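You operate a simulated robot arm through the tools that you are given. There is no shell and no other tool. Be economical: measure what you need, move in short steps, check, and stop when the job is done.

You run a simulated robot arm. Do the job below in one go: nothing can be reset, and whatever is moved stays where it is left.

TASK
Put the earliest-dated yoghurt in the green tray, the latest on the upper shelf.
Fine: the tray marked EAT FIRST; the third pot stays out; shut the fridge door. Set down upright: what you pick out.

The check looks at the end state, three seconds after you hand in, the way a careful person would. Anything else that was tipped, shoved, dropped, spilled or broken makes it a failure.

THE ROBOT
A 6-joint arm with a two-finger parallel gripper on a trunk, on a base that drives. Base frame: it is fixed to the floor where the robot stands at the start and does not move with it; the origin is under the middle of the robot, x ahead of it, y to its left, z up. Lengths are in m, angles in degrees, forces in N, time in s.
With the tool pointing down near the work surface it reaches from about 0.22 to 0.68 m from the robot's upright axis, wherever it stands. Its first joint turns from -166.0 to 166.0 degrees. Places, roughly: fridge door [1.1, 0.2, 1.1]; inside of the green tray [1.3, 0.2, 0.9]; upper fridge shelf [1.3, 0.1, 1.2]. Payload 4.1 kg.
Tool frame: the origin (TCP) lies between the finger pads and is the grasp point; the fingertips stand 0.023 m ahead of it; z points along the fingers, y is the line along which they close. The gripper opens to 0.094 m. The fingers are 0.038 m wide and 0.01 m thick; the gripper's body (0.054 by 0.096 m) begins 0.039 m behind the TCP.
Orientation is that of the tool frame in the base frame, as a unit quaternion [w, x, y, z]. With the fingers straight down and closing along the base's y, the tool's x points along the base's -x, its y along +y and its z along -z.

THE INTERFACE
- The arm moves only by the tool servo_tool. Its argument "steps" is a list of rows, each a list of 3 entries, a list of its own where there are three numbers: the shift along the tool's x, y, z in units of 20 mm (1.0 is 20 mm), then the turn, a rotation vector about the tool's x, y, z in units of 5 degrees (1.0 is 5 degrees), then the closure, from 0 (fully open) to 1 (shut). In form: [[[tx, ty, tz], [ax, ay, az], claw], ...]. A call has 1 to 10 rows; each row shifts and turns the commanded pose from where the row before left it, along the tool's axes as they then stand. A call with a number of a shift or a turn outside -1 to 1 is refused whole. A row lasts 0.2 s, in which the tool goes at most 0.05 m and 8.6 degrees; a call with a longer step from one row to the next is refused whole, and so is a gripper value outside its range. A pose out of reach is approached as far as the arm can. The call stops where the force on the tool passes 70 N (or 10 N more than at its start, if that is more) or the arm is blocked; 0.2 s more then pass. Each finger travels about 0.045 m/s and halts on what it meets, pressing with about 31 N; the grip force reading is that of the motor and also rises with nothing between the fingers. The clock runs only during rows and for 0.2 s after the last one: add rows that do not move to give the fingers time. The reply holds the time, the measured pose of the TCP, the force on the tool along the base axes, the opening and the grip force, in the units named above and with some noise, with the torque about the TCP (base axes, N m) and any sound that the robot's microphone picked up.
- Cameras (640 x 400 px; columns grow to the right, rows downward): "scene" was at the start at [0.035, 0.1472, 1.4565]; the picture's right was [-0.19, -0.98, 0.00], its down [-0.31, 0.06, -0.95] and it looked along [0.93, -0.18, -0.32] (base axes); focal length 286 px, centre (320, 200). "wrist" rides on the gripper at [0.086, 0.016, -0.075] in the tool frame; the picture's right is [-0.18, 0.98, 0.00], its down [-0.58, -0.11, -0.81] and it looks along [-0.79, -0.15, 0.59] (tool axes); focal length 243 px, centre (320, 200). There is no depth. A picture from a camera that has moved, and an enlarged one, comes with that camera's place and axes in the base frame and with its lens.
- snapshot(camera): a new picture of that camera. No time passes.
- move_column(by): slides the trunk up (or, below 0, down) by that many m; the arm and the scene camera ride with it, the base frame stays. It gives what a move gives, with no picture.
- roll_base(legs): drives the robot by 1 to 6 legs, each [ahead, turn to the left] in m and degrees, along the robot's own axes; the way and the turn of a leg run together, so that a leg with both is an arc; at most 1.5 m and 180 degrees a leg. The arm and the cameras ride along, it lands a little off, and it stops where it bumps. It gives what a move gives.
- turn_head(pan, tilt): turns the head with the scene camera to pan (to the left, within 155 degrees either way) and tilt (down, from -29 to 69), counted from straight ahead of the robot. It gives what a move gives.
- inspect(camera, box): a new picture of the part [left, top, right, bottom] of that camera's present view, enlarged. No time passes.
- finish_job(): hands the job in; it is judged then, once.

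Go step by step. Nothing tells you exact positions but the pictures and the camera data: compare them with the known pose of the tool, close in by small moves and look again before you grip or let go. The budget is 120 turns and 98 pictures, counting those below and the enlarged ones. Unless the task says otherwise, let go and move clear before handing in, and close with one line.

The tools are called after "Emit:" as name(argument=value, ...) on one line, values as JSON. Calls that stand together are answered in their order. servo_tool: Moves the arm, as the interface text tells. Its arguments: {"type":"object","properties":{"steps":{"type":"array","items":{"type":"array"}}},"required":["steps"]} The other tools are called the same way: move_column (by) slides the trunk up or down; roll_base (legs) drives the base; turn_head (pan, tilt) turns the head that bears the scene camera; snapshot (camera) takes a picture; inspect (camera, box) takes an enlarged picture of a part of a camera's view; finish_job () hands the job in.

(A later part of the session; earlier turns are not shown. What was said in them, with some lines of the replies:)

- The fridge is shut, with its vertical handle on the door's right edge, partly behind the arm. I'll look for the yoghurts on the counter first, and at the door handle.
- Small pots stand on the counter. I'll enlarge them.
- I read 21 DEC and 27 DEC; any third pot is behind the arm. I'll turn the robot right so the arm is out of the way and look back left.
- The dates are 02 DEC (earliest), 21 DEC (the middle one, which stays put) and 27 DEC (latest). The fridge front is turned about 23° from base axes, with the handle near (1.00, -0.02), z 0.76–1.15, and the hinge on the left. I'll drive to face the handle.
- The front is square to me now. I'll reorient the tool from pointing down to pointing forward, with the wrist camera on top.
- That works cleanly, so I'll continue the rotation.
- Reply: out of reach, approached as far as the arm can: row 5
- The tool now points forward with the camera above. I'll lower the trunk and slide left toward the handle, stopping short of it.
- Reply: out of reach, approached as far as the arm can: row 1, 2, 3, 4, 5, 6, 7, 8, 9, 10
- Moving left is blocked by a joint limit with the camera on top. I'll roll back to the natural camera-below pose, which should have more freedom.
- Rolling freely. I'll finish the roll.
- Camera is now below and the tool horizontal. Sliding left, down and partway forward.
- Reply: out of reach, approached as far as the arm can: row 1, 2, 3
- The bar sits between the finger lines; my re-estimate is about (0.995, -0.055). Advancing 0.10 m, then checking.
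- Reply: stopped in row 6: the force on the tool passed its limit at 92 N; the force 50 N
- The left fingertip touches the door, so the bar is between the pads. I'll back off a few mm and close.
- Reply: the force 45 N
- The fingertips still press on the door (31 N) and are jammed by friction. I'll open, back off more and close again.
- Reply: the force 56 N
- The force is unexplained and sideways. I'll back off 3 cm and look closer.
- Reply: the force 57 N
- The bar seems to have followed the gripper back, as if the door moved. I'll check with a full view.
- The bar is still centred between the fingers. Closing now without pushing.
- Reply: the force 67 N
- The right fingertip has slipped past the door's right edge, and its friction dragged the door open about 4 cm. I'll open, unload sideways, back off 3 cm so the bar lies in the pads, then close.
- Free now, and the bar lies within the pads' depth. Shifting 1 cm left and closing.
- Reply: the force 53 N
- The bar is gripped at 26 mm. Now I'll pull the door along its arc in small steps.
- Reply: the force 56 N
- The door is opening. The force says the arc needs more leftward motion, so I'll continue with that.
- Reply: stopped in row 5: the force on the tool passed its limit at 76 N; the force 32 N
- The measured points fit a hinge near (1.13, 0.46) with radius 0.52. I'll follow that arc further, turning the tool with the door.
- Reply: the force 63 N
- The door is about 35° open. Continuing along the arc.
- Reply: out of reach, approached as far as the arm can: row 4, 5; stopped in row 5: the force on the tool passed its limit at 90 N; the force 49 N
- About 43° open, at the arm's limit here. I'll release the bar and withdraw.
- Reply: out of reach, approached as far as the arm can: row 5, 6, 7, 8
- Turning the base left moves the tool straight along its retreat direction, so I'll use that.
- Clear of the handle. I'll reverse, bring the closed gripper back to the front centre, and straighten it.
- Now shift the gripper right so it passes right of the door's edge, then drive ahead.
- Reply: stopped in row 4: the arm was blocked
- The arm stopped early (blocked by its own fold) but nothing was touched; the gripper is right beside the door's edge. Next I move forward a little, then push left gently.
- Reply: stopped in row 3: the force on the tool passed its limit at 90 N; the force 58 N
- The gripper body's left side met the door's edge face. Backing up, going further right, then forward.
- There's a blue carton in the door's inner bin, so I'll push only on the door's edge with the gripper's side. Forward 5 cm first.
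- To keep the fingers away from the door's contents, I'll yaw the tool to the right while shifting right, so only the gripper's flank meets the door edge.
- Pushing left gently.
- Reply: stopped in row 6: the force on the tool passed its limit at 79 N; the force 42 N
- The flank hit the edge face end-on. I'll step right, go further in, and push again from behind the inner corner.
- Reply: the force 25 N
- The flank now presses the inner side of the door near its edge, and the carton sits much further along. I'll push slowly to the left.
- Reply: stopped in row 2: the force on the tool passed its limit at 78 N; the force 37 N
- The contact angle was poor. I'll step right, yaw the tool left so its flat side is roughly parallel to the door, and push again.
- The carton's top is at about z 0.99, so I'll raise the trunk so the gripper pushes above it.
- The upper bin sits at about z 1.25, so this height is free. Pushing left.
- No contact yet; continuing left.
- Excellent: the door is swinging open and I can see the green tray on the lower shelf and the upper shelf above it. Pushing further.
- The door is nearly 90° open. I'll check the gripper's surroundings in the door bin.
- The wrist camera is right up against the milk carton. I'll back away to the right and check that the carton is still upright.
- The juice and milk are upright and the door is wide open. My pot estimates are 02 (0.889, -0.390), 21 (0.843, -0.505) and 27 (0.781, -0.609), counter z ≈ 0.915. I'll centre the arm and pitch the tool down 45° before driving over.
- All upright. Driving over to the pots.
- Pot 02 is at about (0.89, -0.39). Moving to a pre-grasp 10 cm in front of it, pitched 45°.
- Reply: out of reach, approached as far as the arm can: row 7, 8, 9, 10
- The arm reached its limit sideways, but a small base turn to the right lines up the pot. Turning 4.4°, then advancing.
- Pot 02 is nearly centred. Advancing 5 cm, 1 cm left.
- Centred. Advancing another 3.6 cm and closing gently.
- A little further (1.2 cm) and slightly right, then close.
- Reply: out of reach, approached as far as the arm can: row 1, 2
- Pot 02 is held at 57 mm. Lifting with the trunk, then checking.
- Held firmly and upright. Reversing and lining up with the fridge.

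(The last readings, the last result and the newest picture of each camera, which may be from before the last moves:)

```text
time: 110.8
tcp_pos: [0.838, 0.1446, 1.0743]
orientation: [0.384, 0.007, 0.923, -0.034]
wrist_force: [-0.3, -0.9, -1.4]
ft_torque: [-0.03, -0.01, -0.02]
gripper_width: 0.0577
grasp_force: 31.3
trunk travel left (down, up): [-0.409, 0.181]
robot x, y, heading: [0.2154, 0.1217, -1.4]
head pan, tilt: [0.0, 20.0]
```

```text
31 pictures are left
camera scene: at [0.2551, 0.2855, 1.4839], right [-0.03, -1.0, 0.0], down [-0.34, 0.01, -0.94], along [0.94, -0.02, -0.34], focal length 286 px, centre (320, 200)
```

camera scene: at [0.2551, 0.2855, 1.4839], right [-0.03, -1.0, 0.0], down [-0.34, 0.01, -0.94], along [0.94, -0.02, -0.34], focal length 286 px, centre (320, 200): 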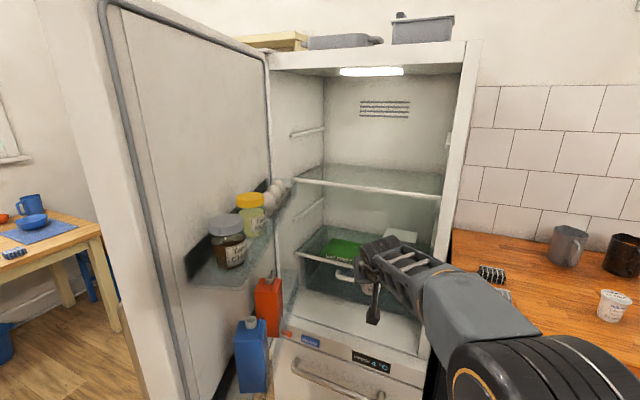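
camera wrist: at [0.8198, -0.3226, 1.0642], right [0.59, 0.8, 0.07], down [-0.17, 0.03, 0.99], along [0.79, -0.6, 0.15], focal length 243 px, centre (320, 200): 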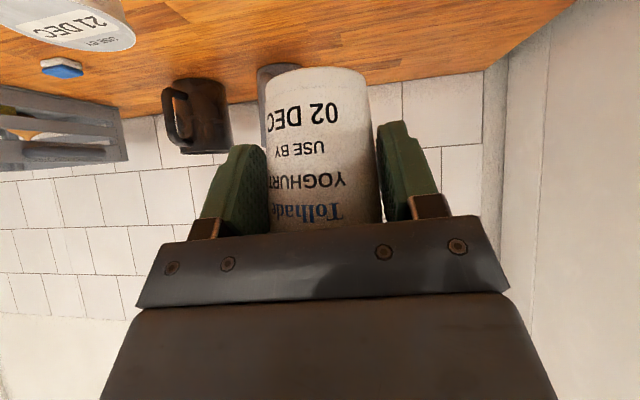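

The line-up looks right: tray centre ≈ (1.19, 0.16). I'll lower 4 cm for clearance under the upper shelf and drive in 0.28 m.

Emit:
move_column(by=-0.04)

Emit:
roll_base(legs=[[0.28, 0]])

Emit:
snapshot(camera="scene")

Emit:
snapshot(camera="wrist")

```text
time: 111.6
tcp_pos: [0.8385, 0.1455, 1.0347]
orientation: [0.384, 0.007, 0.923, -0.034]
wrist_force: [-0.2, 0.1, -1.0]
ft_torque: [-0.02, 0.04, 0.01]
gripper_width: 0.0571
grasp_force: 30.5
trunk travel left (down, up): [-0.369, 0.221]
robot x, y, heading: [0.2131, 0.1237, -1.5]
head pan, tilt: [0.0, 20.0]
```

```text
time: 113.6
tcp_pos: [1.1251, 0.1389, 1.0337]
orientation: [0.384, 0.008, 0.923, -0.034]
wrist_force: [0.2, 0.6, -1.4]
ft_torque: [0.01, -0.02, 0.0]
gripper_width: 0.0573
grasp_force: 31.4
trunk travel left (down, up): [-0.369, 0.221]
robot x, y, heading: [0.5028, 0.1141, -1.5]
head pan, tilt: [0.0, 20.0]
```

```text
30 pictures are left
camera scene: at [0.5418, 0.2781, 1.4439], right [-0.03, -1.0, 0.0], down [-0.34, 0.01, -0.94], along [0.94, -0.02, -0.34], focal length 286 px, centre (320, 200)
```

scene: 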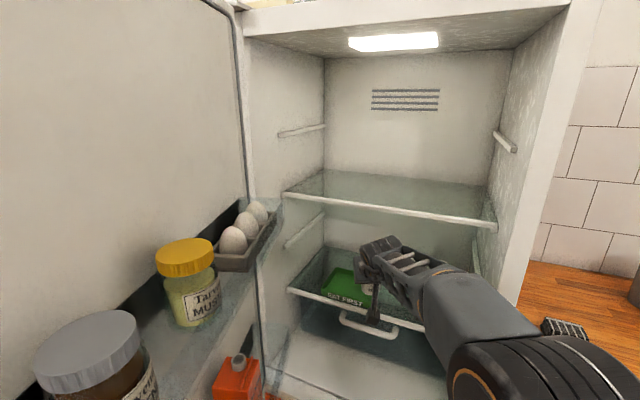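

```text
29 pictures are left
camera wrist: at [1.0117, 0.1569, 1.0243], right [0.17, 0.98, 0.07], down [-0.16, -0.05, 0.99], along [0.97, -0.18, 0.15], focal length 243 px, centre (320, 200)
```

wrist: 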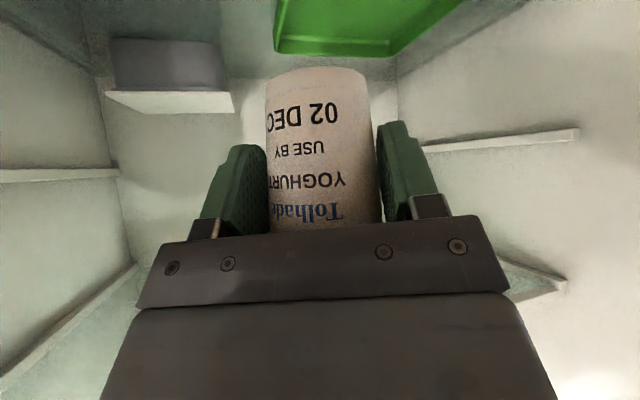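

Checking the tray position more closely before going further.

Emit:
inspect(camera="scene", box=[270, 220, 450, 340])

```text
3.33 times, centred on (360, 280) of scene
camera zoom: at [0.5418, 0.2781, 1.4439], right [-0.03, -1.0, 0.0], down [-0.34, 0.01, -0.94], along [0.94, -0.02, -0.34], focal length 954 px, centre (187, -67)
```

zoom: 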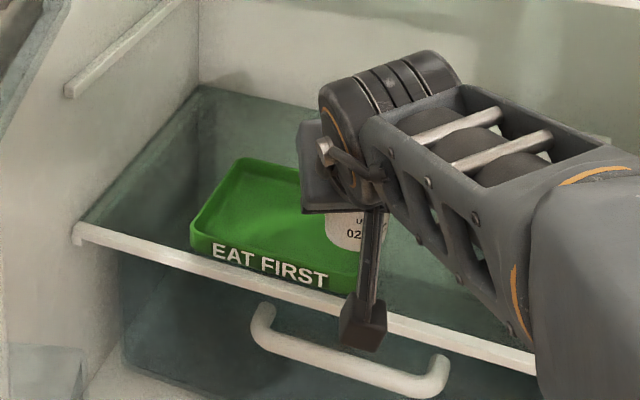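

Refined: the tray's centre is about (1.275, 0.157), its shelf z ≈ 0.88 and the upper shelf ≈ 1.19. Lowering 5 cm, turning 2° left and driving in.

Emit:
move_column(by=-0.05)

Emit:
roll_base(legs=[[0, 2], [0.12, 0]])

Emit:
snapshot(camera="scene")

Emit:
snapshot(camera="wrist")

```text
time: 114.5
tcp_pos: [1.1248, 0.1376, 0.984]
orientation: [0.384, 0.008, 0.923, -0.034]
wrist_force: [-0.3, -0.2, -1.4]
ft_torque: [-0.02, 0.02, 0.0]
gripper_width: 0.0572
grasp_force: 31.3
trunk travel left (down, up): [-0.319, 0.271]
robot x, y, heading: [0.5014, 0.1127, -1.5]
head pan, tilt: [0.0, 20.0]
```

```text
time: 116.2
tcp_pos: [1.2429, 0.1596, 0.9842]
orientation: [0.384, -0.009, 0.923, -0.027]
wrist_force: [0.4, -0.5, -2.2]
ft_torque: [-0.02, 0.03, 0.05]
gripper_width: 0.0572
grasp_force: 31.3
trunk travel left (down, up): [-0.319, 0.271]
robot x, y, heading: [0.6207, 0.1149, 0.4]
head pan, tilt: [0.0, 20.0]
```

```text
27 pictures are left
camera scene: at [0.6553, 0.2803, 1.3939], right [0.01, -1.0, 0.0], down [-0.34, 0.0, -0.94], along [0.94, 0.01, -0.34], focal length 286 px, centre (320, 200)
```

scene: 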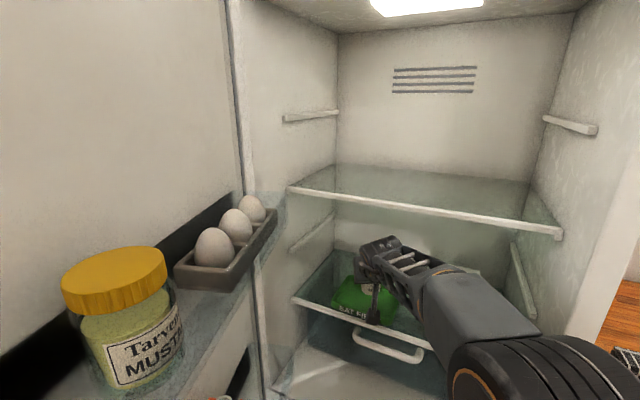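

```text
26 pictures are left
camera wrist: at [1.1292, 0.176, 0.9742], right [0.13, 0.99, 0.07], down [-0.16, -0.05, 0.99], along [0.98, -0.14, 0.15], focal length 243 px, centre (320, 200)
```

wrist: 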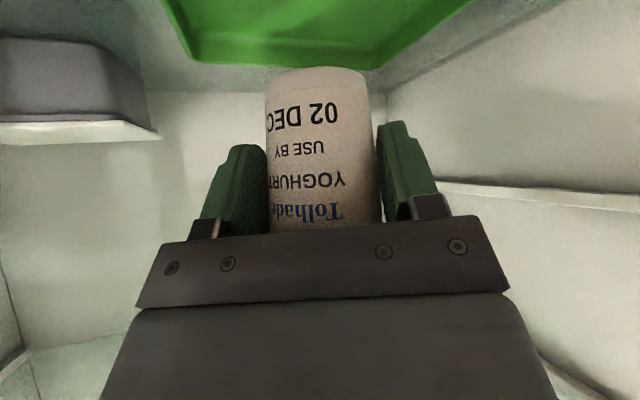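

The tray's back corners match my estimate; 2.2 cm more is needed. Driving that and lowering most of the way.

Emit:
roll_base(legs=[[0.022, 0]])

Emit:
move_column(by=-0.045)

Emit:
inspect(camera="scene", box=[270, 220, 450, 340])

Emit:
snapshot(camera="wrist")

```text
time: 117.1
tcp_pos: [1.2548, 0.158, 0.9838]
orientation: [0.382, -0.006, 0.924, -0.029]
wrist_force: [0.2, -0.1, -1.4]
ft_torque: [0.0, -0.02, 0.02]
gripper_width: 0.0572
grasp_force: 31.0
trunk travel left (down, up): [-0.319, 0.271]
robot x, y, heading: [0.6308, 0.1189, 0.1]
head pan, tilt: [0.0, 20.0]
stopped in leg 1: the robot was blocked; the commanded pose is now the measured one
```

```text
time: 118.0
tcp_pos: [1.2552, 0.1578, 0.9396]
orientation: [0.383, -0.005, 0.923, -0.03]
wrist_force: [0.3, -0.1, -0.4]
ft_torque: [0.03, 0.0, 0.01]
gripper_width: 0.0571
grasp_force: 31.4
trunk travel left (down, up): [-0.274, 0.316]
robot x, y, heading: [0.6314, 0.1175, -0.1]
head pan, tilt: [0.0, 20.0]
```

```text
3.33 times, centred on (360, 280) of scene
camera zoom: at [0.6686, 0.2826, 1.3489], right [0.0, -1.0, 0.0], down [-0.34, 0.0, -0.94], along [0.94, 0.0, -0.34], focal length 954 px, centre (187, -67)
```

zoom: 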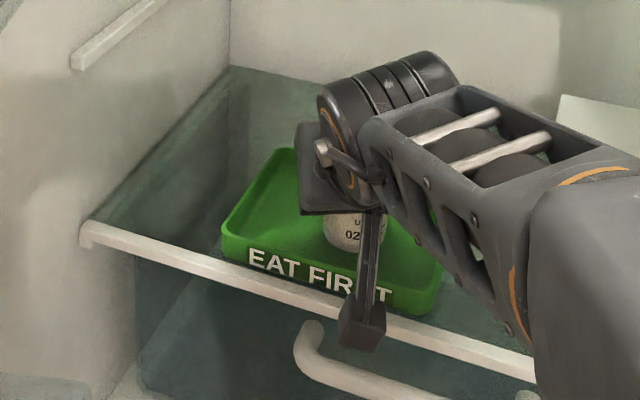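

```text
24 pictures are left
camera wrist: at [1.141, 0.1744, 0.9288], right [0.14, 0.99, 0.07], down [-0.16, -0.05, 0.99], along [0.98, -0.15, 0.15], focal length 243 px, centre (320, 200)
```

wrist: 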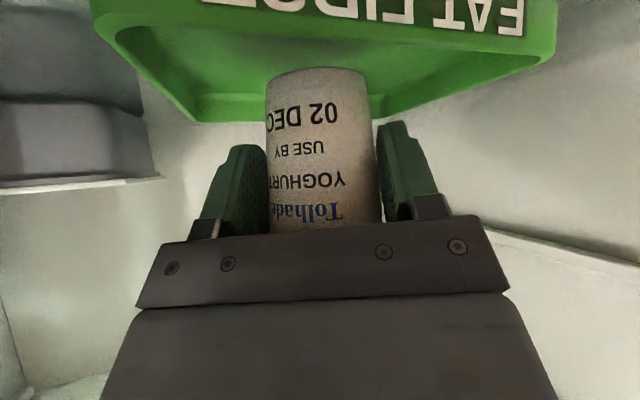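

The base touched the fridge foot and stopped, but the pot is already above the tray floor, inside the rim. Lowering the last bit.

Emit:
move_column(by=-0.01)

Emit:
snapshot(camera="wrist")

```text
time: 118.6
tcp_pos: [1.2538, 0.1571, 0.9279]
orientation: [0.384, -0.005, 0.923, -0.03]
wrist_force: [0.2, -0.3, -0.4]
ft_torque: [0.01, -0.04, 0.0]
gripper_width: 0.0573
grasp_force: 30.8
trunk travel left (down, up): [-0.264, 0.326]
robot x, y, heading: [0.6344, 0.1181, -0.0]
head pan, tilt: [0.0, 20.0]
```

```text
23 pictures are left
camera wrist: at [1.1411, 0.1743, 0.9188], right [0.14, 0.99, 0.07], down [-0.16, -0.05, 0.99], along [0.98, -0.15, 0.15], focal length 243 px, centre (320, 200)
```

wrist: 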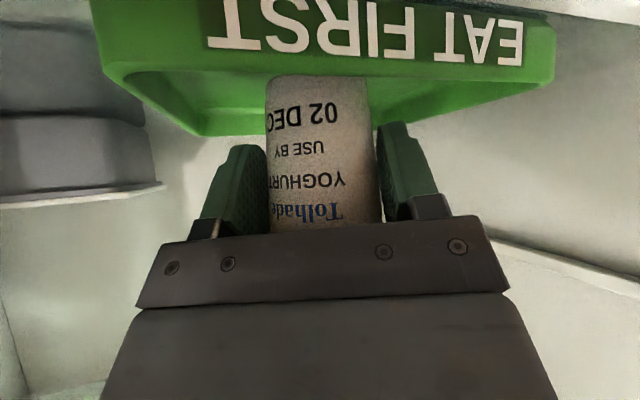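

Not yet touching; lowering in small steps.

Emit:
move_column(by=-0.005)

Emit:
move_column(by=-0.003)

Emit:
snapshot(camera="wrist")

```text
time: 119.1
tcp_pos: [1.2549, 0.1566, 0.9232]
orientation: [0.383, -0.005, 0.923, -0.03]
wrist_force: [0.3, 0.6, -0.7]
ft_torque: [0.0, -0.01, 0.04]
gripper_width: 0.0573
grasp_force: 31.2
trunk travel left (down, up): [-0.259, 0.331]
robot x, y, heading: [0.6332, 0.1153, -0.2]
head pan, tilt: [0.0, 20.0]
```

```text
time: 119.6
tcp_pos: [1.2539, 0.1567, 0.9209]
orientation: [0.383, -0.005, 0.923, -0.03]
wrist_force: [-1.1, -0.1, -1.6]
ft_torque: [-0.02, 0.0, 0.01]
gripper_width: 0.0573
grasp_force: 31.3
trunk travel left (down, up): [-0.256, 0.334]
robot x, y, heading: [0.6311, 0.1184, -0.2]
head pan, tilt: [0.0, 20.0]
```

```text
22 pictures are left
camera wrist: at [1.1411, 0.1743, 0.9108], right [0.14, 0.99, 0.07], down [-0.16, -0.05, 0.99], along [0.98, -0.15, 0.15], focal length 243 px, centre (320, 200)
```

wrist: 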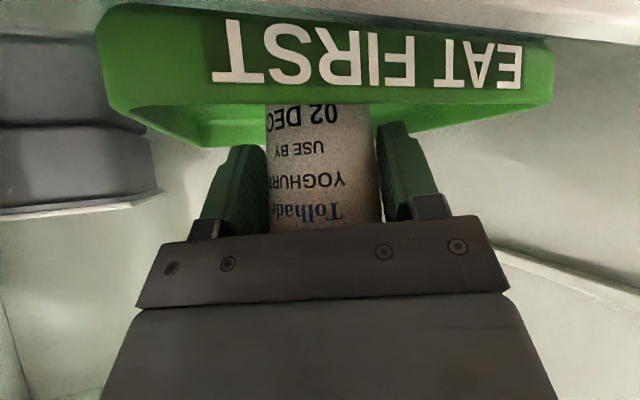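

I estimate the tray floor at about z 0.87, so roughly 1 cm to go. Continuing in small steps.

Emit:
move_column(by=-0.006)

Emit:
move_column(by=-0.003)

```text
time: 120.2
tcp_pos: [1.2539, 0.1572, 0.9187]
orientation: [0.387, -0.005, 0.922, -0.028]
wrist_force: [1.4, -0.9, 16.0]
ft_torque: [0.14, 0.18, 0.01]
gripper_width: 0.0574
grasp_force: 31.4
trunk travel left (down, up): [-0.25, 0.34]
robot x, y, heading: [0.6308, 0.1162, -0.2]
head pan, tilt: [0.0, 20.0]
```

```text
time: 120.7
tcp_pos: [1.254, 0.1579, 0.9179]
orientation: [0.389, -0.005, 0.921, -0.029]
wrist_force: [4.9, -0.1, 34.3]
ft_torque: [0.12, 0.34, -0.08]
gripper_width: 0.0573
grasp_force: 31.1
trunk travel left (down, up): [-0.247, 0.343]
robot x, y, heading: [0.6309, 0.1158, 0.0]
head pan, tilt: [0.0, 20.0]
```

Contact: the pot is on the tray floor. Unloading, then opening.

Emit:
move_column(by=0.007)

Emit:
servo_tool(steps=[[[0, 0, 0], [0, 0, 0], 0.3], [[0, 0, 0], [0, 0, 0], 0.2], [[0, 0, 0], [0, 0, 0], 0.1], [[0, 0, 0], [0, 0, 0], 0], [[0, 0, 0], [0, 0, 0], 0]])

Emit:
snapshot(camera="wrist")

```text
time: 121.2
tcp_pos: [1.254, 0.1573, 0.918]
orientation: [0.382, -0.005, 0.924, -0.029]
wrist_force: [2.4, -1.3, 10.1]
ft_torque: [0.1, -0.33, -0.05]
gripper_width: 0.0574
grasp_force: 30.9
trunk travel left (down, up): [-0.254, 0.336]
robot x, y, heading: [0.6277, 0.1186, -0.2]
head pan, tilt: [0.0, 20.0]
```

```text
time: 122.5
tcp_pos: [1.2543, 0.1582, 0.9197]
orientation: [0.383, -0.006, 0.923, -0.029]
wrist_force: [-0.2, -0.5, 0.0]
ft_torque: [0.02, 0.03, 0.0]
gripper_width: 0.0942
grasp_force: 0.0
trunk travel left (down, up): [-0.254, 0.336]
robot x, y, heading: [0.6294, 0.1181, 0.1]
head pan, tilt: [0.0, 20.0]
```

```text
21 pictures are left
camera wrist: at [1.141, 0.1747, 0.9088], right [0.14, 0.99, 0.07], down [-0.16, -0.05, 0.99], along [0.98, -0.15, 0.15], focal length 243 px, centre (320, 200)
```

wrist: 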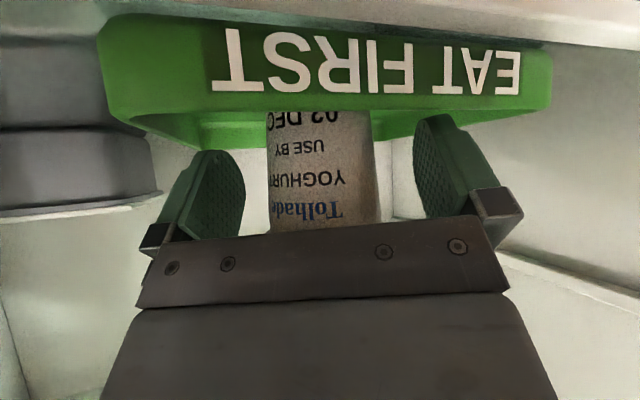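

Released and upright. Raising 3 cm to clear the tray rim, then reversing out.

Emit:
move_column(by=0.03)

Emit:
roll_base(legs=[[-0.3, 0]])

Emit:
snapshot(camera="scene")

```text
time: 123.2
tcp_pos: [1.256, 0.158, 0.9484]
orientation: [0.383, -0.005, 0.923, -0.03]
wrist_force: [0.4, -0.1, 0.0]
ft_torque: [0.01, -0.03, 0.02]
gripper_width: 0.094
grasp_force: 0.0
trunk travel left (down, up): [-0.284, 0.306]
robot x, y, heading: [0.6345, 0.1193, -0.2]
head pan, tilt: [0.0, 20.0]
```

```text
time: 125.3
tcp_pos: [0.9509, 0.1592, 0.9488]
orientation: [0.383, -0.006, 0.923, -0.029]
wrist_force: [0.5, -0.4, 0.4]
ft_torque: [0.02, -0.02, -0.01]
gripper_width: 0.0939
grasp_force: 0.1
trunk travel left (down, up): [-0.284, 0.306]
robot x, y, heading: [0.3326, 0.1178, -0.0]
head pan, tilt: [0.0, 20.0]
```

```text
20 pictures are left
camera scene: at [0.365, 0.2822, 1.3589], right [0.0, -1.0, 0.0], down [-0.34, 0.0, -0.94], along [0.94, 0.0, -0.34], focal length 286 px, centre (320, 200)
```

scene: 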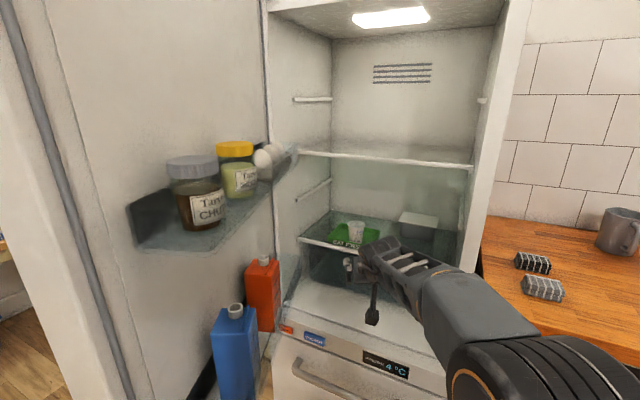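

Pot 02 stands in the EAT FIRST tray. Next is the 27 DEC pot: I'll raise the arm, reverse and drive to a stand-off in front of it.

Emit:
move_column(by=0.13)

Emit:
roll_base(legs=[[-0.35, 0], [0, -76.7], [0.4, 0], [0, 48.7]])

Emit:
snapshot(camera="wrist")

Emit:
snapshot(camera="scene")

```text
time: 126.8
tcp_pos: [0.9504, 0.1597, 1.0783]
orientation: [0.383, -0.007, 0.923, -0.029]
wrist_force: [0.0, 0.0, 0.9]
ft_torque: [-0.03, 0.01, -0.01]
gripper_width: 0.0941
grasp_force: 0.1
trunk travel left (down, up): [-0.414, 0.176]
robot x, y, heading: [0.3253, 0.1191, 0.0]
head pan, tilt: [0.0, 20.0]
```

```text
time: 136.8
tcp_pos: [0.6304, -0.5416, 1.078]
orientation: [0.365, 0.224, 0.895, -0.124]
wrist_force: [-0.2, -0.6, -0.1]
ft_torque: [0.02, 0.0, 0.0]
gripper_width: 0.0942
grasp_force: 0.0
trunk travel left (down, up): [-0.414, 0.176]
robot x, y, heading: [0.0657, -0.2802, -28.8]
head pan, tilt: [0.0, 20.0]
```

```text
19 pictures are left
camera wrist: at [0.5392, -0.4731, 1.0688], right [0.6, 0.8, 0.07], down [-0.17, 0.03, 0.99], along [0.78, -0.6, 0.15], focal length 243 px, centre (320, 200)
```

wrist: 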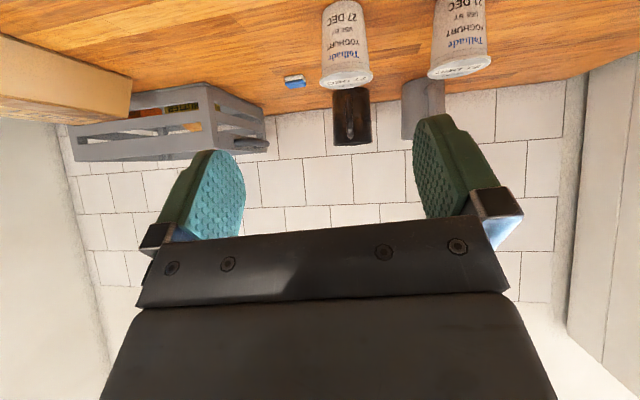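

```text
18 pictures are left
camera scene: at [0.178, -0.1499, 1.4889], right [-0.48, -0.88, 0.0], down [-0.3, 0.17, -0.94], along [0.82, -0.45, -0.34], focal length 286 px, centre (320, 200)
```

scene: 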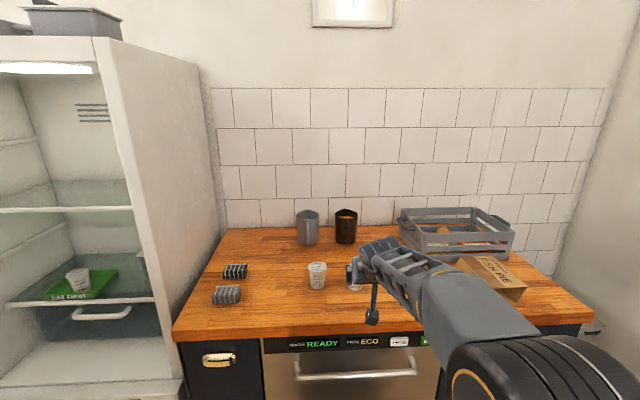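

The 27 DEC pot is directly ahead at about (0.785, -0.61). Lowering and approaching.

Emit:
move_column(by=-0.117)

Emit:
roll_base(legs=[[0, 1.2], [0.09, 0]])

Emit:
snapshot(camera="wrist")

```text
time: 138.2
tcp_pos: [0.6299, -0.5429, 0.9616]
orientation: [0.364, 0.225, 0.895, -0.124]
wrist_force: [0.3, -0.1, 0.2]
ft_torque: [-0.04, 0.0, 0.0]
gripper_width: 0.094
grasp_force: 0.0
trunk travel left (down, up): [-0.297, 0.293]
robot x, y, heading: [0.0623, -0.2774, -28.9]
head pan, tilt: [0.0, 20.0]
```

```text
time: 139.7
tcp_pos: [0.7159, -0.5737, 0.962]
orientation: [0.365, 0.216, 0.898, -0.12]
wrist_force: [0.4, -0.8, 0.3]
ft_torque: [-0.01, -0.02, -0.01]
gripper_width: 0.0941
grasp_force: 0.1
trunk travel left (down, up): [-0.297, 0.293]
robot x, y, heading: [0.1477, -0.318, -27.9]
head pan, tilt: [0.0, 20.0]
```

```text
17 pictures are left
camera wrist: at [0.6231, -0.5066, 0.9519], right [0.58, 0.81, 0.07], down [-0.17, 0.03, 0.99], along [0.79, -0.59, 0.15], focal length 243 px, centre (320, 200)
```

wrist: 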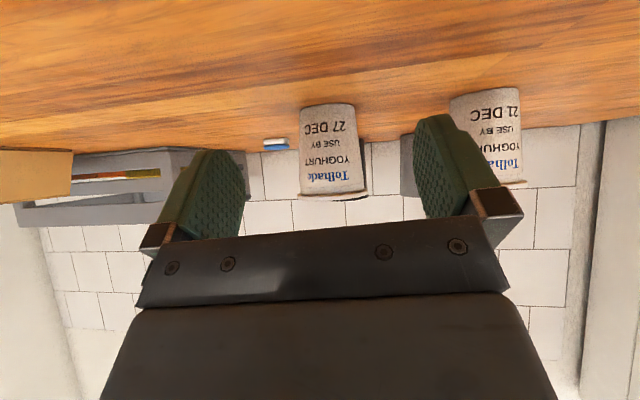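

Aligned; about 9 cm more. Driving 6.5 cm and checking.

Emit:
roll_base(legs=[[0.065, 0]])

Emit:
snapshot(camera="wrist")

```text
time: 140.7
tcp_pos: [0.7731, -0.6035, 0.9617]
orientation: [0.366, 0.215, 0.898, -0.12]
wrist_force: [0.7, -0.1, 0.2]
ft_torque: [0.01, 0.0, 0.02]
gripper_width: 0.0941
grasp_force: 0.0
trunk travel left (down, up): [-0.297, 0.293]
robot x, y, heading: [0.2028, -0.3502, -27.6]
head pan, tilt: [0.0, 20.0]
```

```text
16 pictures are left
camera wrist: at [0.6802, -0.5366, 0.9518], right [0.58, 0.81, 0.07], down [-0.17, 0.03, 0.99], along [0.79, -0.59, 0.15], focal length 243 px, centre (320, 200)
```

wrist: 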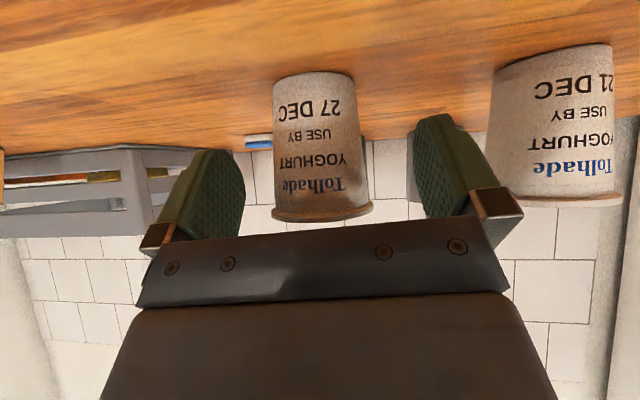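

Pot 21 is close to the left finger, so I'll narrow the opening a bit, shift 6 mm right, then advance the last 2.5 cm.

Emit:
servo_tool(steps=[[[0, -0.3, 0], [0, 0, 0], 0.15], [[0, 0, 0], [0, 0, 0], 0.18]])

Emit:
roll_base(legs=[[0.026, 0]])

Emit:
snapshot(camera="wrist")

```text
time: 141.3
tcp_pos: [0.7703, -0.6087, 0.9616]
orientation: [0.366, 0.216, 0.897, -0.122]
wrist_force: [-0.3, -0.2, -1.6]
ft_torque: [-0.02, -0.01, 0.0]
gripper_width: 0.0771
grasp_force: 0.2
trunk travel left (down, up): [-0.297, 0.293]
robot x, y, heading: [0.2026, -0.3484, -27.9]
head pan, tilt: [0.0, 20.0]
```

```text
time: 142.1
tcp_pos: [0.7921, -0.6208, 0.9611]
orientation: [0.366, 0.216, 0.897, -0.122]
wrist_force: [-0.6, 0.4, -0.1]
ft_torque: [-0.03, 0.01, 0.01]
gripper_width: 0.0773
grasp_force: 0.1
trunk travel left (down, up): [-0.297, 0.293]
robot x, y, heading: [0.2239, -0.3638, -27.4]
head pan, tilt: [0.0, 20.0]
```

```text
15 pictures are left
camera wrist: at [0.7008, -0.5531, 0.9512], right [0.59, 0.81, 0.07], down [-0.17, 0.03, 0.99], along [0.79, -0.59, 0.15], focal length 243 px, centre (320, 200)
```

wrist: 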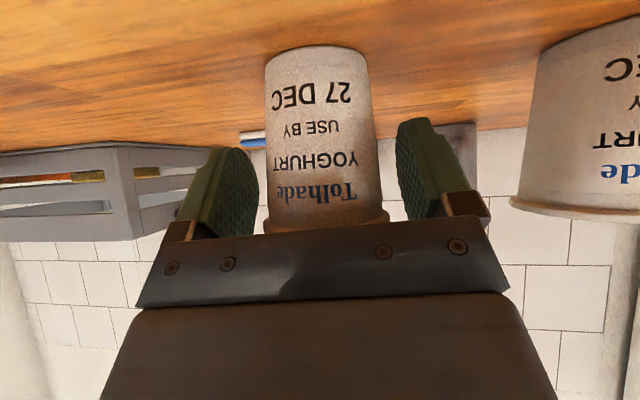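

In position. Closing on the pot, then lifting.

Emit:
servo_tool(steps=[[[0, 0, 0], [0, 0, 0], 0.4], [[0, 0, 0], [0, 0, 0], 0.6], [[0, 0, 0], [0, 0, 0], 0.6], [[0, 0, 0], [0, 0, 0], 0.6]])

Emit:
move_column(by=0.14)

Emit:
snapshot(camera="wrist")

```text
time: 143.1
tcp_pos: [0.7934, -0.6203, 0.9612]
orientation: [0.365, 0.217, 0.897, -0.122]
wrist_force: [0.2, 1.0, 0.8]
ft_torque: [0.01, 0.0, -0.02]
gripper_width: 0.0591
grasp_force: 30.7
trunk travel left (down, up): [-0.297, 0.293]
robot x, y, heading: [0.223, -0.3641, -27.7]
head pan, tilt: [0.0, 20.0]
```

```text
time: 144.8
tcp_pos: [0.7936, -0.6193, 1.1008]
orientation: [0.365, 0.216, 0.897, -0.122]
wrist_force: [0.2, 0.2, -1.3]
ft_torque: [-0.01, -0.01, -0.01]
gripper_width: 0.0591
grasp_force: 31.2
trunk travel left (down, up): [-0.437, 0.153]
robot x, y, heading: [0.2248, -0.3672, -27.8]
head pan, tilt: [0.0, 20.0]
```

```text
14 pictures are left
camera wrist: at [0.7011, -0.5532, 1.091], right [0.59, 0.81, 0.07], down [-0.17, 0.03, 0.99], along [0.79, -0.59, 0.15], focal length 243 px, centre (320, 200)
```

wrist: 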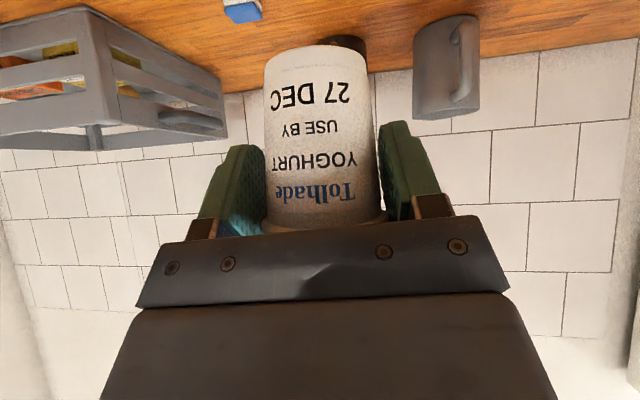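

Held firmly. I'll raise and extend the arm a little for the upper shelf, then check.

Emit:
servo_tool(steps=[[[-0.7, 0, -0.14], [0, 0, 0], 0.6], [[-0.7, 0, -0.14], [0, 0, 0], 0.6], [[-0.7, 0, -0.14], [0, 0, 0], 0.6], [[-0.7, 0, -0.14], [0, 0, 0], 0.6], [[-0.7, 0, -0.14], [0, 0, 0], 0.6]])

```text
time: 146.0
tcp_pos: [0.8342, -0.6153, 1.1501]
orientation: [0.366, 0.218, 0.896, -0.126]
wrist_force: [0.2, -0.5, -1.2]
ft_torque: [-0.01, 0.02, -0.01]
gripper_width: 0.0591
grasp_force: 31.0
out of reach, approached as far as the arm can: row 2, 3, 4, 5
trunk travel left (down, up): [-0.437, 0.153]
robot x, y, heading: [0.227, -0.3626, -28.0]
head pan, tilt: [0.0, 20.0]
```

Fine (z 1.15, 0.655 m ahead). Now driving: reverse, swing clear of the door, and line up with the fridge at heading -8°.

Emit:
roll_base(legs=[[-0.35, 0], [0, -91.5], [-0.456, 0], [0, 111.5]])

Emit:
move_column(by=0.105)

Emit:
snapshot(camera="scene")

```text
time: 159.2
tcp_pos: [0.7931, 0.1943, 1.1507]
orientation: [0.382, 0.051, 0.921, -0.059]
wrist_force: [-0.3, 0.1, -2.0]
ft_torque: [0.02, 0.01, -0.02]
gripper_width: 0.0589
grasp_force: 31.1
trunk travel left (down, up): [-0.437, 0.153]
robot x, y, heading: [0.139, 0.2098, -6.8]
head pan, tilt: [0.0, 20.0]
```

```text
time: 160.6
tcp_pos: [0.794, 0.1939, 1.2552]
orientation: [0.382, 0.051, 0.921, -0.059]
wrist_force: [0.2, -0.3, -0.9]
ft_torque: [0.0, 0.01, -0.01]
gripper_width: 0.059
grasp_force: 31.3
trunk travel left (down, up): [-0.542, 0.048]
robot x, y, heading: [0.1361, 0.2104, -6.9]
head pan, tilt: [0.0, 20.0]
```

```text
13 pictures are left
camera scene: at [0.1927, 0.3701, 1.6169], right [-0.12, -0.99, 0.0], down [-0.34, 0.04, -0.94], along [0.93, -0.11, -0.34], focal length 286 px, centre (320, 200)
```

scene: 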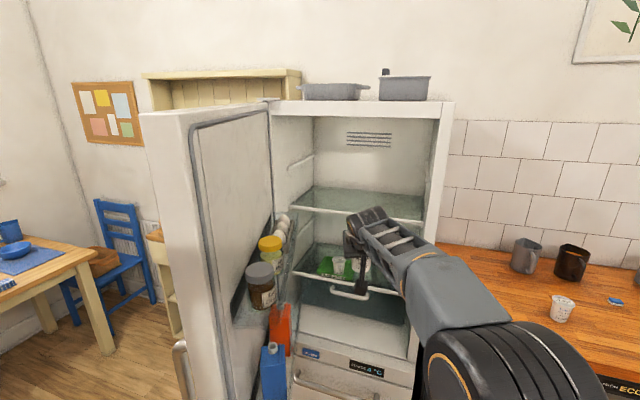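

Good line-up. Raising 2 cm more, then driving in 0.33 m and checking height against the shelf.

Emit:
move_column(by=0.02)

Emit:
roll_base(legs=[[0.3, 0]])

Emit:
snapshot(camera="scene")

Emit:
snapshot(camera="wrist")

```text
time: 161.3
tcp_pos: [0.7945, 0.1943, 1.2753]
orientation: [0.382, 0.051, 0.921, -0.059]
wrist_force: [-0.2, 0.1, -1.7]
ft_torque: [0.0, 0.01, 0.0]
gripper_width: 0.0591
grasp_force: 30.8
trunk travel left (down, up): [-0.562, 0.028]
robot x, y, heading: [0.1325, 0.2117, -7.0]
head pan, tilt: [0.0, 20.0]
```

```text
time: 163.3
tcp_pos: [1.0952, 0.1562, 1.2747]
orientation: [0.382, 0.052, 0.921, -0.059]
wrist_force: [0.3, 0.2, -1.1]
ft_torque: [0.0, 0.0, 0.01]
gripper_width: 0.0593
grasp_force: 31.4
trunk travel left (down, up): [-0.562, 0.028]
robot x, y, heading: [0.4384, 0.1728, -6.9]
head pan, tilt: [0.0, 20.0]
```

```text
12 pictures are left
camera scene: at [0.4947, 0.3335, 1.6369], right [-0.12, -0.99, 0.0], down [-0.34, 0.04, -0.94], along [0.93, -0.11, -0.34], focal length 286 px, centre (320, 200)
```

scene: 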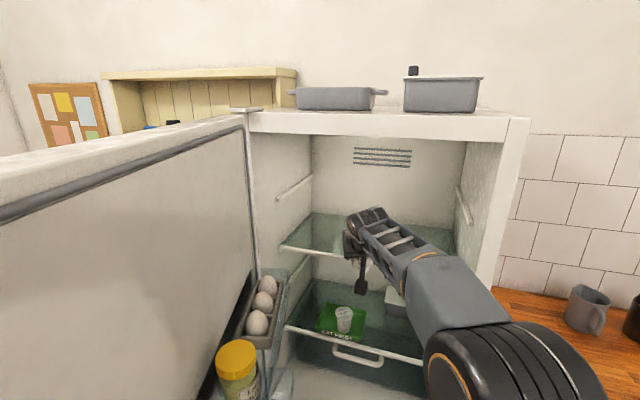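

```text
11 pictures are left
camera wrist: at [0.9852, 0.1867, 1.2643], right [0.27, 0.96, 0.06], down [-0.17, -0.02, 0.99], along [0.95, -0.27, 0.16], focal length 243 px, centre (320, 200)
```

wrist: 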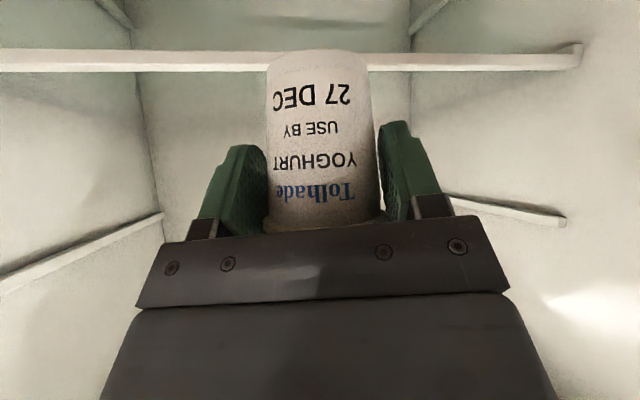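

The shelf surface is about z 1.194 and the pot's base about 1.229. Driving in the final 0.16 m.

Emit:
roll_base(legs=[[0.16, 0]])

Emit:
inspect(camera="scene", box=[250, 160, 490, 340])

Emit:
snapshot(camera="wrist")

```text
time: 164.7
tcp_pos: [1.2534, 0.1365, 1.2739]
orientation: [0.382, 0.052, 0.921, -0.058]
wrist_force: [-0.6, -0.3, -1.1]
ft_torque: [-0.01, 0.03, -0.02]
gripper_width: 0.059
grasp_force: 31.3
trunk travel left (down, up): [-0.562, 0.028]
robot x, y, heading: [0.5942, 0.154, -7.0]
head pan, tilt: [0.0, 20.0]
```

```text
2.22 times, centred on (370, 250) of scene
camera zoom: at [0.6526, 0.3142, 1.6369], right [-0.12, -0.99, 0.0], down [-0.34, 0.04, -0.94], along [0.93, -0.11, -0.34], focal length 636 px, centre (209, 89)
```

zoom: 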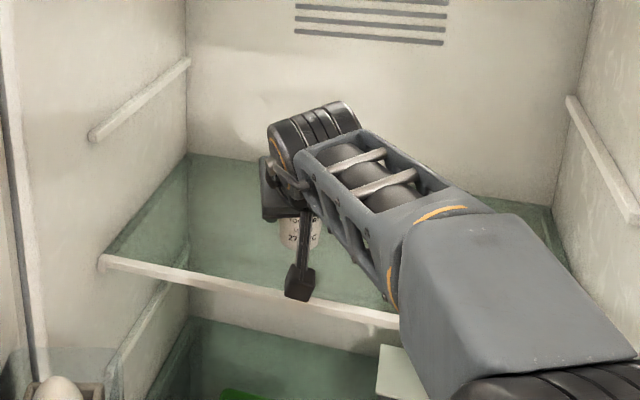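

```text
9 pictures are left
camera wrist: at [1.1428, 0.1669, 1.264], right [0.27, 0.96, 0.06], down [-0.17, -0.02, 0.99], along [0.95, -0.27, 0.16], focal length 243 px, centre (320, 200)
```

wrist: 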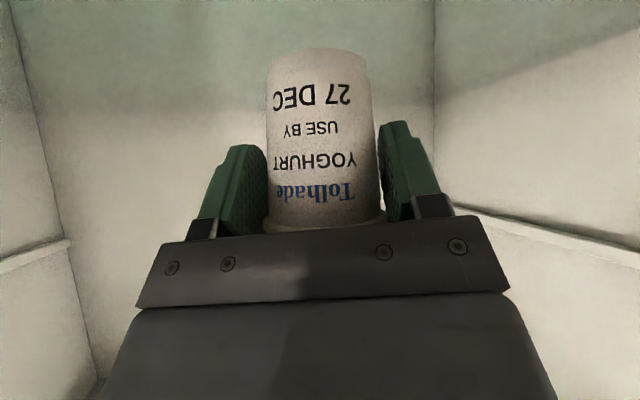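

The pot is above the upper shelf, well behind the edge. Lowering in steps until contact.

Emit:
move_column(by=-0.028)

Emit:
move_column(by=-0.004)

Emit:
move_column(by=-0.003)

```text
time: 165.5
tcp_pos: [1.2534, 0.1363, 1.2471]
orientation: [0.381, 0.051, 0.921, -0.059]
wrist_force: [-0.2, 0.0, -2.1]
ft_torque: [0.01, 0.01, -0.01]
gripper_width: 0.0587
grasp_force: 30.8
trunk travel left (down, up): [-0.534, 0.056]
robot x, y, heading: [0.5944, 0.1514, -7.0]
head pan, tilt: [0.0, 20.0]
```

```text
time: 166.0
tcp_pos: [1.2528, 0.1349, 1.2442]
orientation: [0.382, 0.052, 0.921, -0.059]
wrist_force: [0.5, -0.4, -1.4]
ft_torque: [0.01, 0.01, -0.03]
gripper_width: 0.0592
grasp_force: 31.3
trunk travel left (down, up): [-0.53, 0.06]
robot x, y, heading: [0.5934, 0.1565, -7.0]
head pan, tilt: [0.0, 20.0]
```

```text
time: 166.5
tcp_pos: [1.2529, 0.1371, 1.2409]
orientation: [0.383, 0.052, 0.921, -0.059]
wrist_force: [1.9, 0.2, 4.2]
ft_torque: [-0.13, 0.03, 0.01]
gripper_width: 0.0592
grasp_force: 30.4
trunk travel left (down, up): [-0.527, 0.063]
robot x, y, heading: [0.5927, 0.1573, -7.0]
head pan, tilt: [0.0, 20.0]
```

Contact with the shelf (force +4 N). Opening the gripper and checking.

Emit:
servo_tool(steps=[[[0, 0, 0], [0, 0, 0], 0.3], [[0, 0, 0], [0, 0, 0], 0.2], [[0, 0, 0], [0, 0, 0], 0.1], [[0, 0, 0], [0, 0, 0], 0], [[0, 0, 0], [0, 0, 0], 0]])

Emit:
move_column(by=0.02)

Emit:
roll_base(legs=[[-0.45, 0]])

Emit:
snapshot(camera="scene")

```text
time: 167.7
tcp_pos: [1.2519, 0.1378, 1.2402]
orientation: [0.382, 0.052, 0.921, -0.059]
wrist_force: [0.5, 0.4, 0.4]
ft_torque: [0.01, 0.01, 0.0]
gripper_width: 0.0938
grasp_force: 0.0
trunk travel left (down, up): [-0.527, 0.063]
robot x, y, heading: [0.5945, 0.1554, -7.1]
head pan, tilt: [0.0, 20.0]
```

```text
time: 168.4
tcp_pos: [1.2518, 0.1361, 1.2598]
orientation: [0.382, 0.052, 0.921, -0.059]
wrist_force: [-0.4, -0.5, 0.1]
ft_torque: [0.01, -0.02, -0.01]
gripper_width: 0.0942
grasp_force: 0.1
trunk travel left (down, up): [-0.547, 0.043]
robot x, y, heading: [0.5901, 0.1532, -6.9]
head pan, tilt: [0.0, 20.0]
```

```text
time: 171.1
tcp_pos: [0.798, 0.1931, 1.26]
orientation: [0.382, 0.053, 0.921, -0.059]
wrist_force: [-0.1, 0.5, 0.4]
ft_torque: [0.02, 0.01, 0.01]
gripper_width: 0.0941
grasp_force: 0.1
trunk travel left (down, up): [-0.547, 0.043]
robot x, y, heading: [0.1382, 0.2075, -7.2]
head pan, tilt: [0.0, 20.0]
```

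```text
8 pictures are left
camera scene: at [0.197, 0.3702, 1.622], right [-0.12, -0.99, 0.0], down [-0.34, 0.04, -0.94], along [0.93, -0.12, -0.34], focal length 286 px, centre (320, 200)
```

scene: 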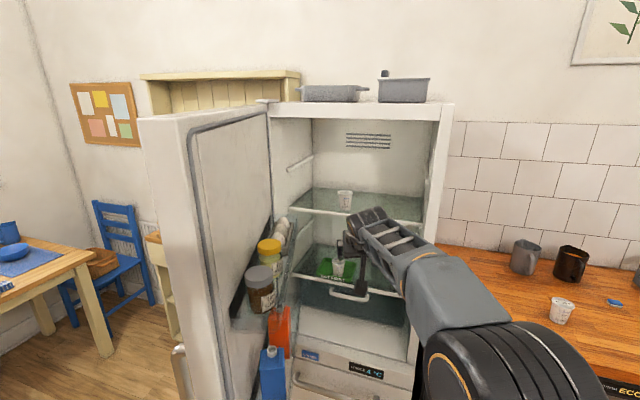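

Both pots are set down upright, and pot 21 is untouched. To shut the door (about 70° open) I'll go around to its outer side with the gripper closed.

Emit:
roll_base(legs=[[-0.45, 0], [0, 59.8], [0.61, 0], [0, -57.6]])

Emit:
servo_tool(steps=[[[0, 0, 0], [0, 0, 0], 1], [[0, 0, 0], [0, 0, 0], 1], [[0, 0, 0], [0, 0, 0], 1], [[0, 0, 0], [0, 0, 0], 1], [[0, 0, 0], [0, 0, 0], 1]])

Emit:
snapshot(camera="scene")

```text
time: 182.1
tcp_pos: [0.7301, 0.7366, 1.2593]
orientation: [0.382, 0.047, 0.921, -0.057]
wrist_force: [-0.5, 0.7, -0.2]
ft_torque: [0.03, 0.0, 0.01]
gripper_width: 0.094
grasp_force: 0.0
trunk travel left (down, up): [-0.547, 0.043]
robot x, y, heading: [0.0701, 0.7472, -6.2]
head pan, tilt: [0.0, 20.0]
```

```text
time: 183.3
tcp_pos: [0.7291, 0.7376, 1.2599]
orientation: [0.382, 0.046, 0.921, -0.056]
wrist_force: [-0.1, 0.3, -0.2]
ft_torque: [-0.03, -0.02, 0.02]
gripper_width: 0.0
grasp_force: 13.5
trunk travel left (down, up): [-0.547, 0.043]
robot x, y, heading: [0.0713, 0.7504, -6.2]
head pan, tilt: [0.0, 20.0]
```

```text
7 pictures are left
camera scene: at [0.1264, 0.9089, 1.6219], right [-0.11, -0.99, 0.0], down [-0.34, 0.04, -0.94], along [0.93, -0.1, -0.34], focal length 286 px, centre (320, 200)
```

scene: 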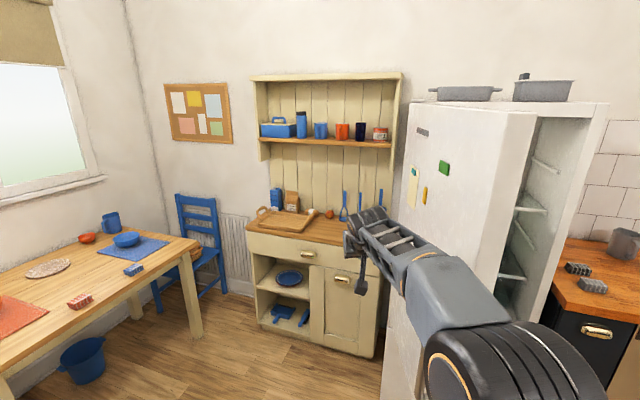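

The door's outer face is to my right, flat where I'll touch it (the magnets are nearer the hinge). Turning right slowly to begin pushing.

Emit:
roll_base(legs=[[0, -12], [0.03, -8]])

Emit:
snapshot(camera="scene")

```text
time: 185.1
tcp_pos: [0.7162, 0.5036, 1.2605]
orientation: [0.367, 0.204, 0.899, -0.121]
wrist_force: [-0.3, -0.9, -0.4]
ft_torque: [0.04, -0.01, 0.02]
gripper_width: 0.0001
grasp_force: 31.0
trunk travel left (down, up): [-0.547, 0.043]
robot x, y, heading: [0.1004, 0.739, -26.0]
head pan, tilt: [0.0, 20.0]
```

```text
6 pictures are left
camera scene: at [0.2062, 0.8702, 1.622], right [-0.44, -0.9, 0.0], down [-0.31, 0.15, -0.94], along [0.84, -0.41, -0.34], focal length 286 px, centre (320, 200)
```

scene: 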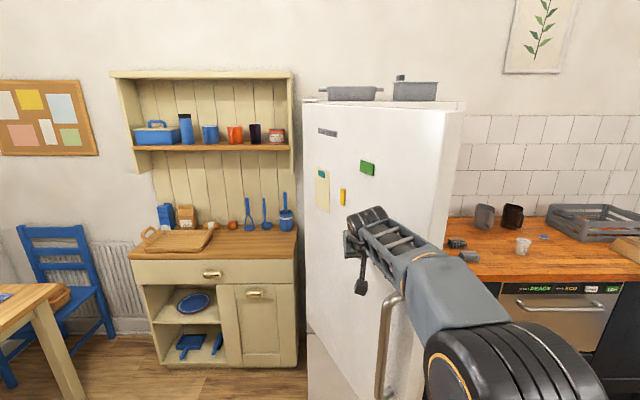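

Pushing with the base works smoothly. Continuing along the door's arc.

Emit:
roll_base(legs=[[0.04, -10], [0.12, -6]])

Emit:
snapshot(camera="scene")

```text
time: 187.0
tcp_pos: [0.7574, 0.2535, 1.2591]
orientation: [0.347, 0.324, 0.864, -0.17]
wrist_force: [0.2, 0.7, -0.2]
ft_torque: [0.0, -0.01, 0.05]
gripper_width: 0.0
grasp_force: 31.0
trunk travel left (down, up): [-0.547, 0.043]
robot x, y, heading: [0.2233, 0.6467, -41.7]
head pan, tilt: [0.0, 20.0]
```

```text
5 pictures are left
camera scene: at [0.3651, 0.7436, 1.6219], right [-0.66, -0.75, 0.0], down [-0.26, 0.23, -0.94], along [0.7, -0.62, -0.34], focal length 286 px, centre (320, 200)
```

scene: 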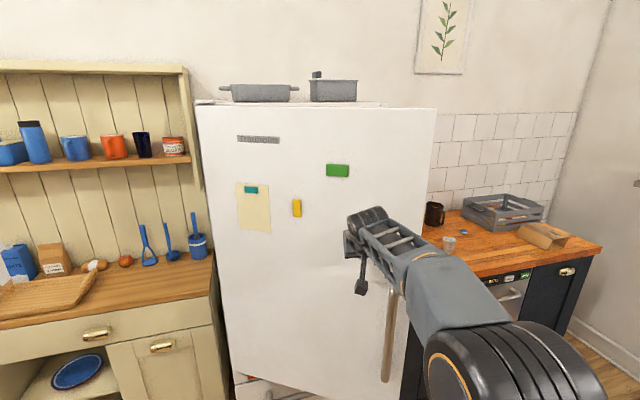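

About 30° left. Continuing forward.

Emit:
roll_base(legs=[[0.1, -2], [0.07, -2]])

Emit:
snapshot(camera="scene")

```text
time: 188.7
tcp_pos: [0.8533, 0.1006, 1.259]
orientation: [0.34, 0.354, 0.852, -0.182]
wrist_force: [0.5, 0.7, -0.1]
ft_torque: [-0.01, -0.01, -0.01]
gripper_width: 0.0
grasp_force: 30.9
trunk travel left (down, up): [-0.547, 0.043]
robot x, y, heading: [0.3539, 0.526, -45.5]
head pan, tilt: [0.0, 20.0]
```

```text
4 pictures are left
camera scene: at [0.4974, 0.6159, 1.6219], right [-0.71, -0.7, 0.0], down [-0.24, 0.24, -0.94], along [0.66, -0.67, -0.34], focal length 286 px, centre (320, 200)
```

scene: 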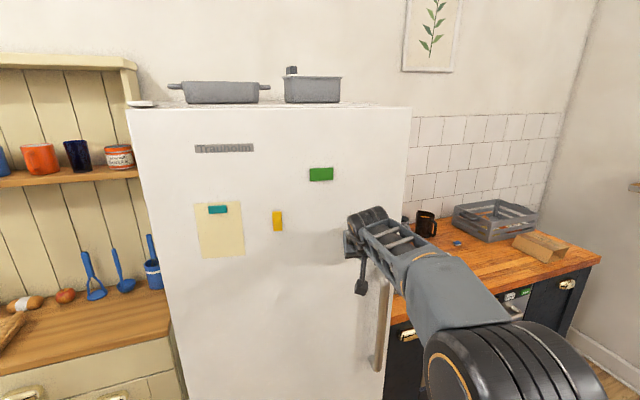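

Nearly shut. Finishing with a measured push of the arm along the door's normal until it seats.

Emit:
servo_tool(steps=[[[-0.38, 0.27, 0.38], [0, 0, 0], 1], [[-0.38, 0.27, 0.38], [0, 0, 0], 1], [[-0.38, 0.27, 0.38], [0, 0, 0], 1], [[-0.38, 0.27, 0.38], [0, 0, 0], 1], [[-0.38, 0.27, 0.38], [0, 0, 0], 1], [[-0.38, 0.27, 0.38], [0, 0, 0], 1]])

```text
time: 190.1
tcp_pos: [0.9232, 0.0752, 1.2566]
orientation: [0.34, 0.353, 0.852, -0.182]
wrist_force: [0.0, -0.3, -0.5]
ft_torque: [-0.03, -0.03, -0.02]
gripper_width: 0.0
grasp_force: 30.9
trunk travel left (down, up): [-0.547, 0.043]
robot x, y, heading: [0.3547, 0.5227, -45.4]
head pan, tilt: [0.0, 20.0]
```

Emit:
servo_tool(steps=[[[-0.38, 0.27, 0.38], [0, 0, 0], 1], [[-0.38, 0.27, 0.38], [0, 0, 0], 1], [[-0.38, 0.27, 0.38], [0, 0, 0], 1], [[-0.38, 0.27, 0.38], [0, 0, 0], 1], [[-0.38, 0.27, 0.38], [0, 0, 0], 1], [[-0.38, 0.27, 0.38], [0, 0, 0], 1]])

Emit:
snapshot(camera="scene")

```text
time: 191.0
tcp_pos: [0.9407, 0.0709, 1.2572]
orientation: [0.33, 0.36, 0.852, -0.187]
wrist_force: [-39.4, 28.7, 4.1]
ft_torque: [0.07, 0.08, 0.16]
gripper_width: 0.0001
grasp_force: 30.9
out of reach, approached as far as the arm can: row 4
trunk travel left (down, up): [-0.547, 0.043]
robot x, y, heading: [0.3516, 0.5285, -45.8]
head pan, tilt: [0.0, 20.0]
stopped in row 4: the force on the tool passed its limit at 82 N (the readings are from after the stop); the commanded pose is now the measured one
```

```text
3 pictures are left
camera scene: at [0.4874, 0.6236, 1.6225], right [-0.72, -0.7, 0.0], down [-0.23, 0.24, -0.94], along [0.66, -0.67, -0.34], focal length 286 px, centre (320, 200)
```

scene: 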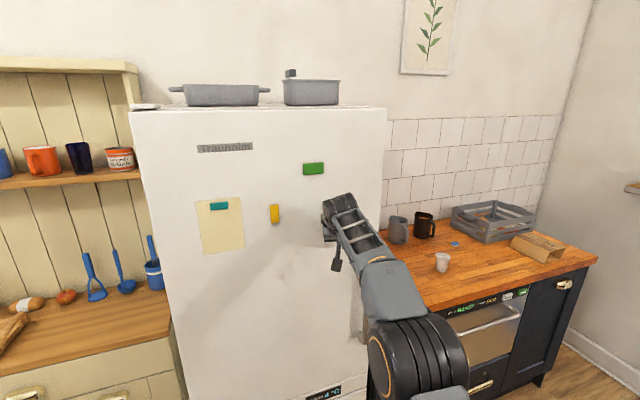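

The door hit its stop at 82 N and looks flush. I'll back off and verify.

Emit:
servo_tool(steps=[[[0.4, -0.2, -0.4], [0, 0, 0], 1], [[0.4, -0.2, -0.4], [0, 0, 0], 1], [[0.4, -0.2, -0.4], [0, 0, 0], 1], [[0.4, -0.2, -0.4], [0, 0, 0], 1]])

Emit:
roll_base(legs=[[-0.4, 0]])

Emit:
inspect(camera="scene", box=[130, 60, 450, 360])

```text
time: 192.0
tcp_pos: [0.9077, 0.0863, 1.2547]
orientation: [0.33, 0.358, 0.853, -0.186]
wrist_force: [1.2, -0.2, 0.9]
ft_torque: [-0.01, 0.0, 0.03]
gripper_width: 0.0
grasp_force: 31.1
trunk travel left (down, up): [-0.547, 0.043]
robot x, y, heading: [0.3492, 0.5224, -45.7]
head pan, tilt: [0.0, 20.0]
```

```text
time: 194.5
tcp_pos: [0.6182, 0.3868, 1.2529]
orientation: [0.331, 0.356, 0.854, -0.185]
wrist_force: [0.2, -0.1, -0.2]
ft_torque: [-0.01, -0.01, -0.02]
gripper_width: 0.0002
grasp_force: 31.0
trunk travel left (down, up): [-0.547, 0.043]
robot x, y, heading: [0.0571, 0.822, -45.1]
head pan, tilt: [0.0, 20.0]
```

```text
1.33 times, centred on (290, 210) of scene
camera zoom: at [0.2039, 0.9144, 1.622], right [-0.71, -0.7, 0.0], down [-0.24, 0.24, -0.94], along [0.66, -0.67, -0.34], focal length 382 px, centre (360, 187)
```

zoom: 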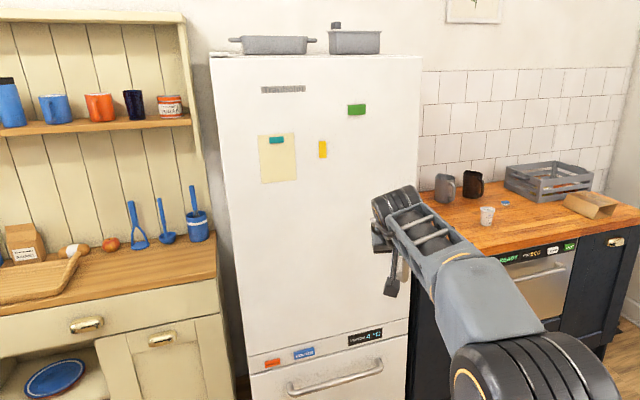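

The door's lower edge sits flush and parallel with the fixed panel. The stop position (a ≈ 0.86 m along the fridge's depth axis) matches the closed-door plane measured at the start. The pots are placed and the arm is clear, so I'm handing in.

Emit:
finish_job()

```text
The job is handed in.
```

The job is handed in: the 02 DEC yoghurt stands in the green EAT FIRST tray, the 27 DEC one on the upper shelf, the 21 DEC pot is still on the counter, and the fridge door is shut. I couldn't see inside after shutting it; the milk, juice and jars in the door were upright when I last saw them, just before closing.
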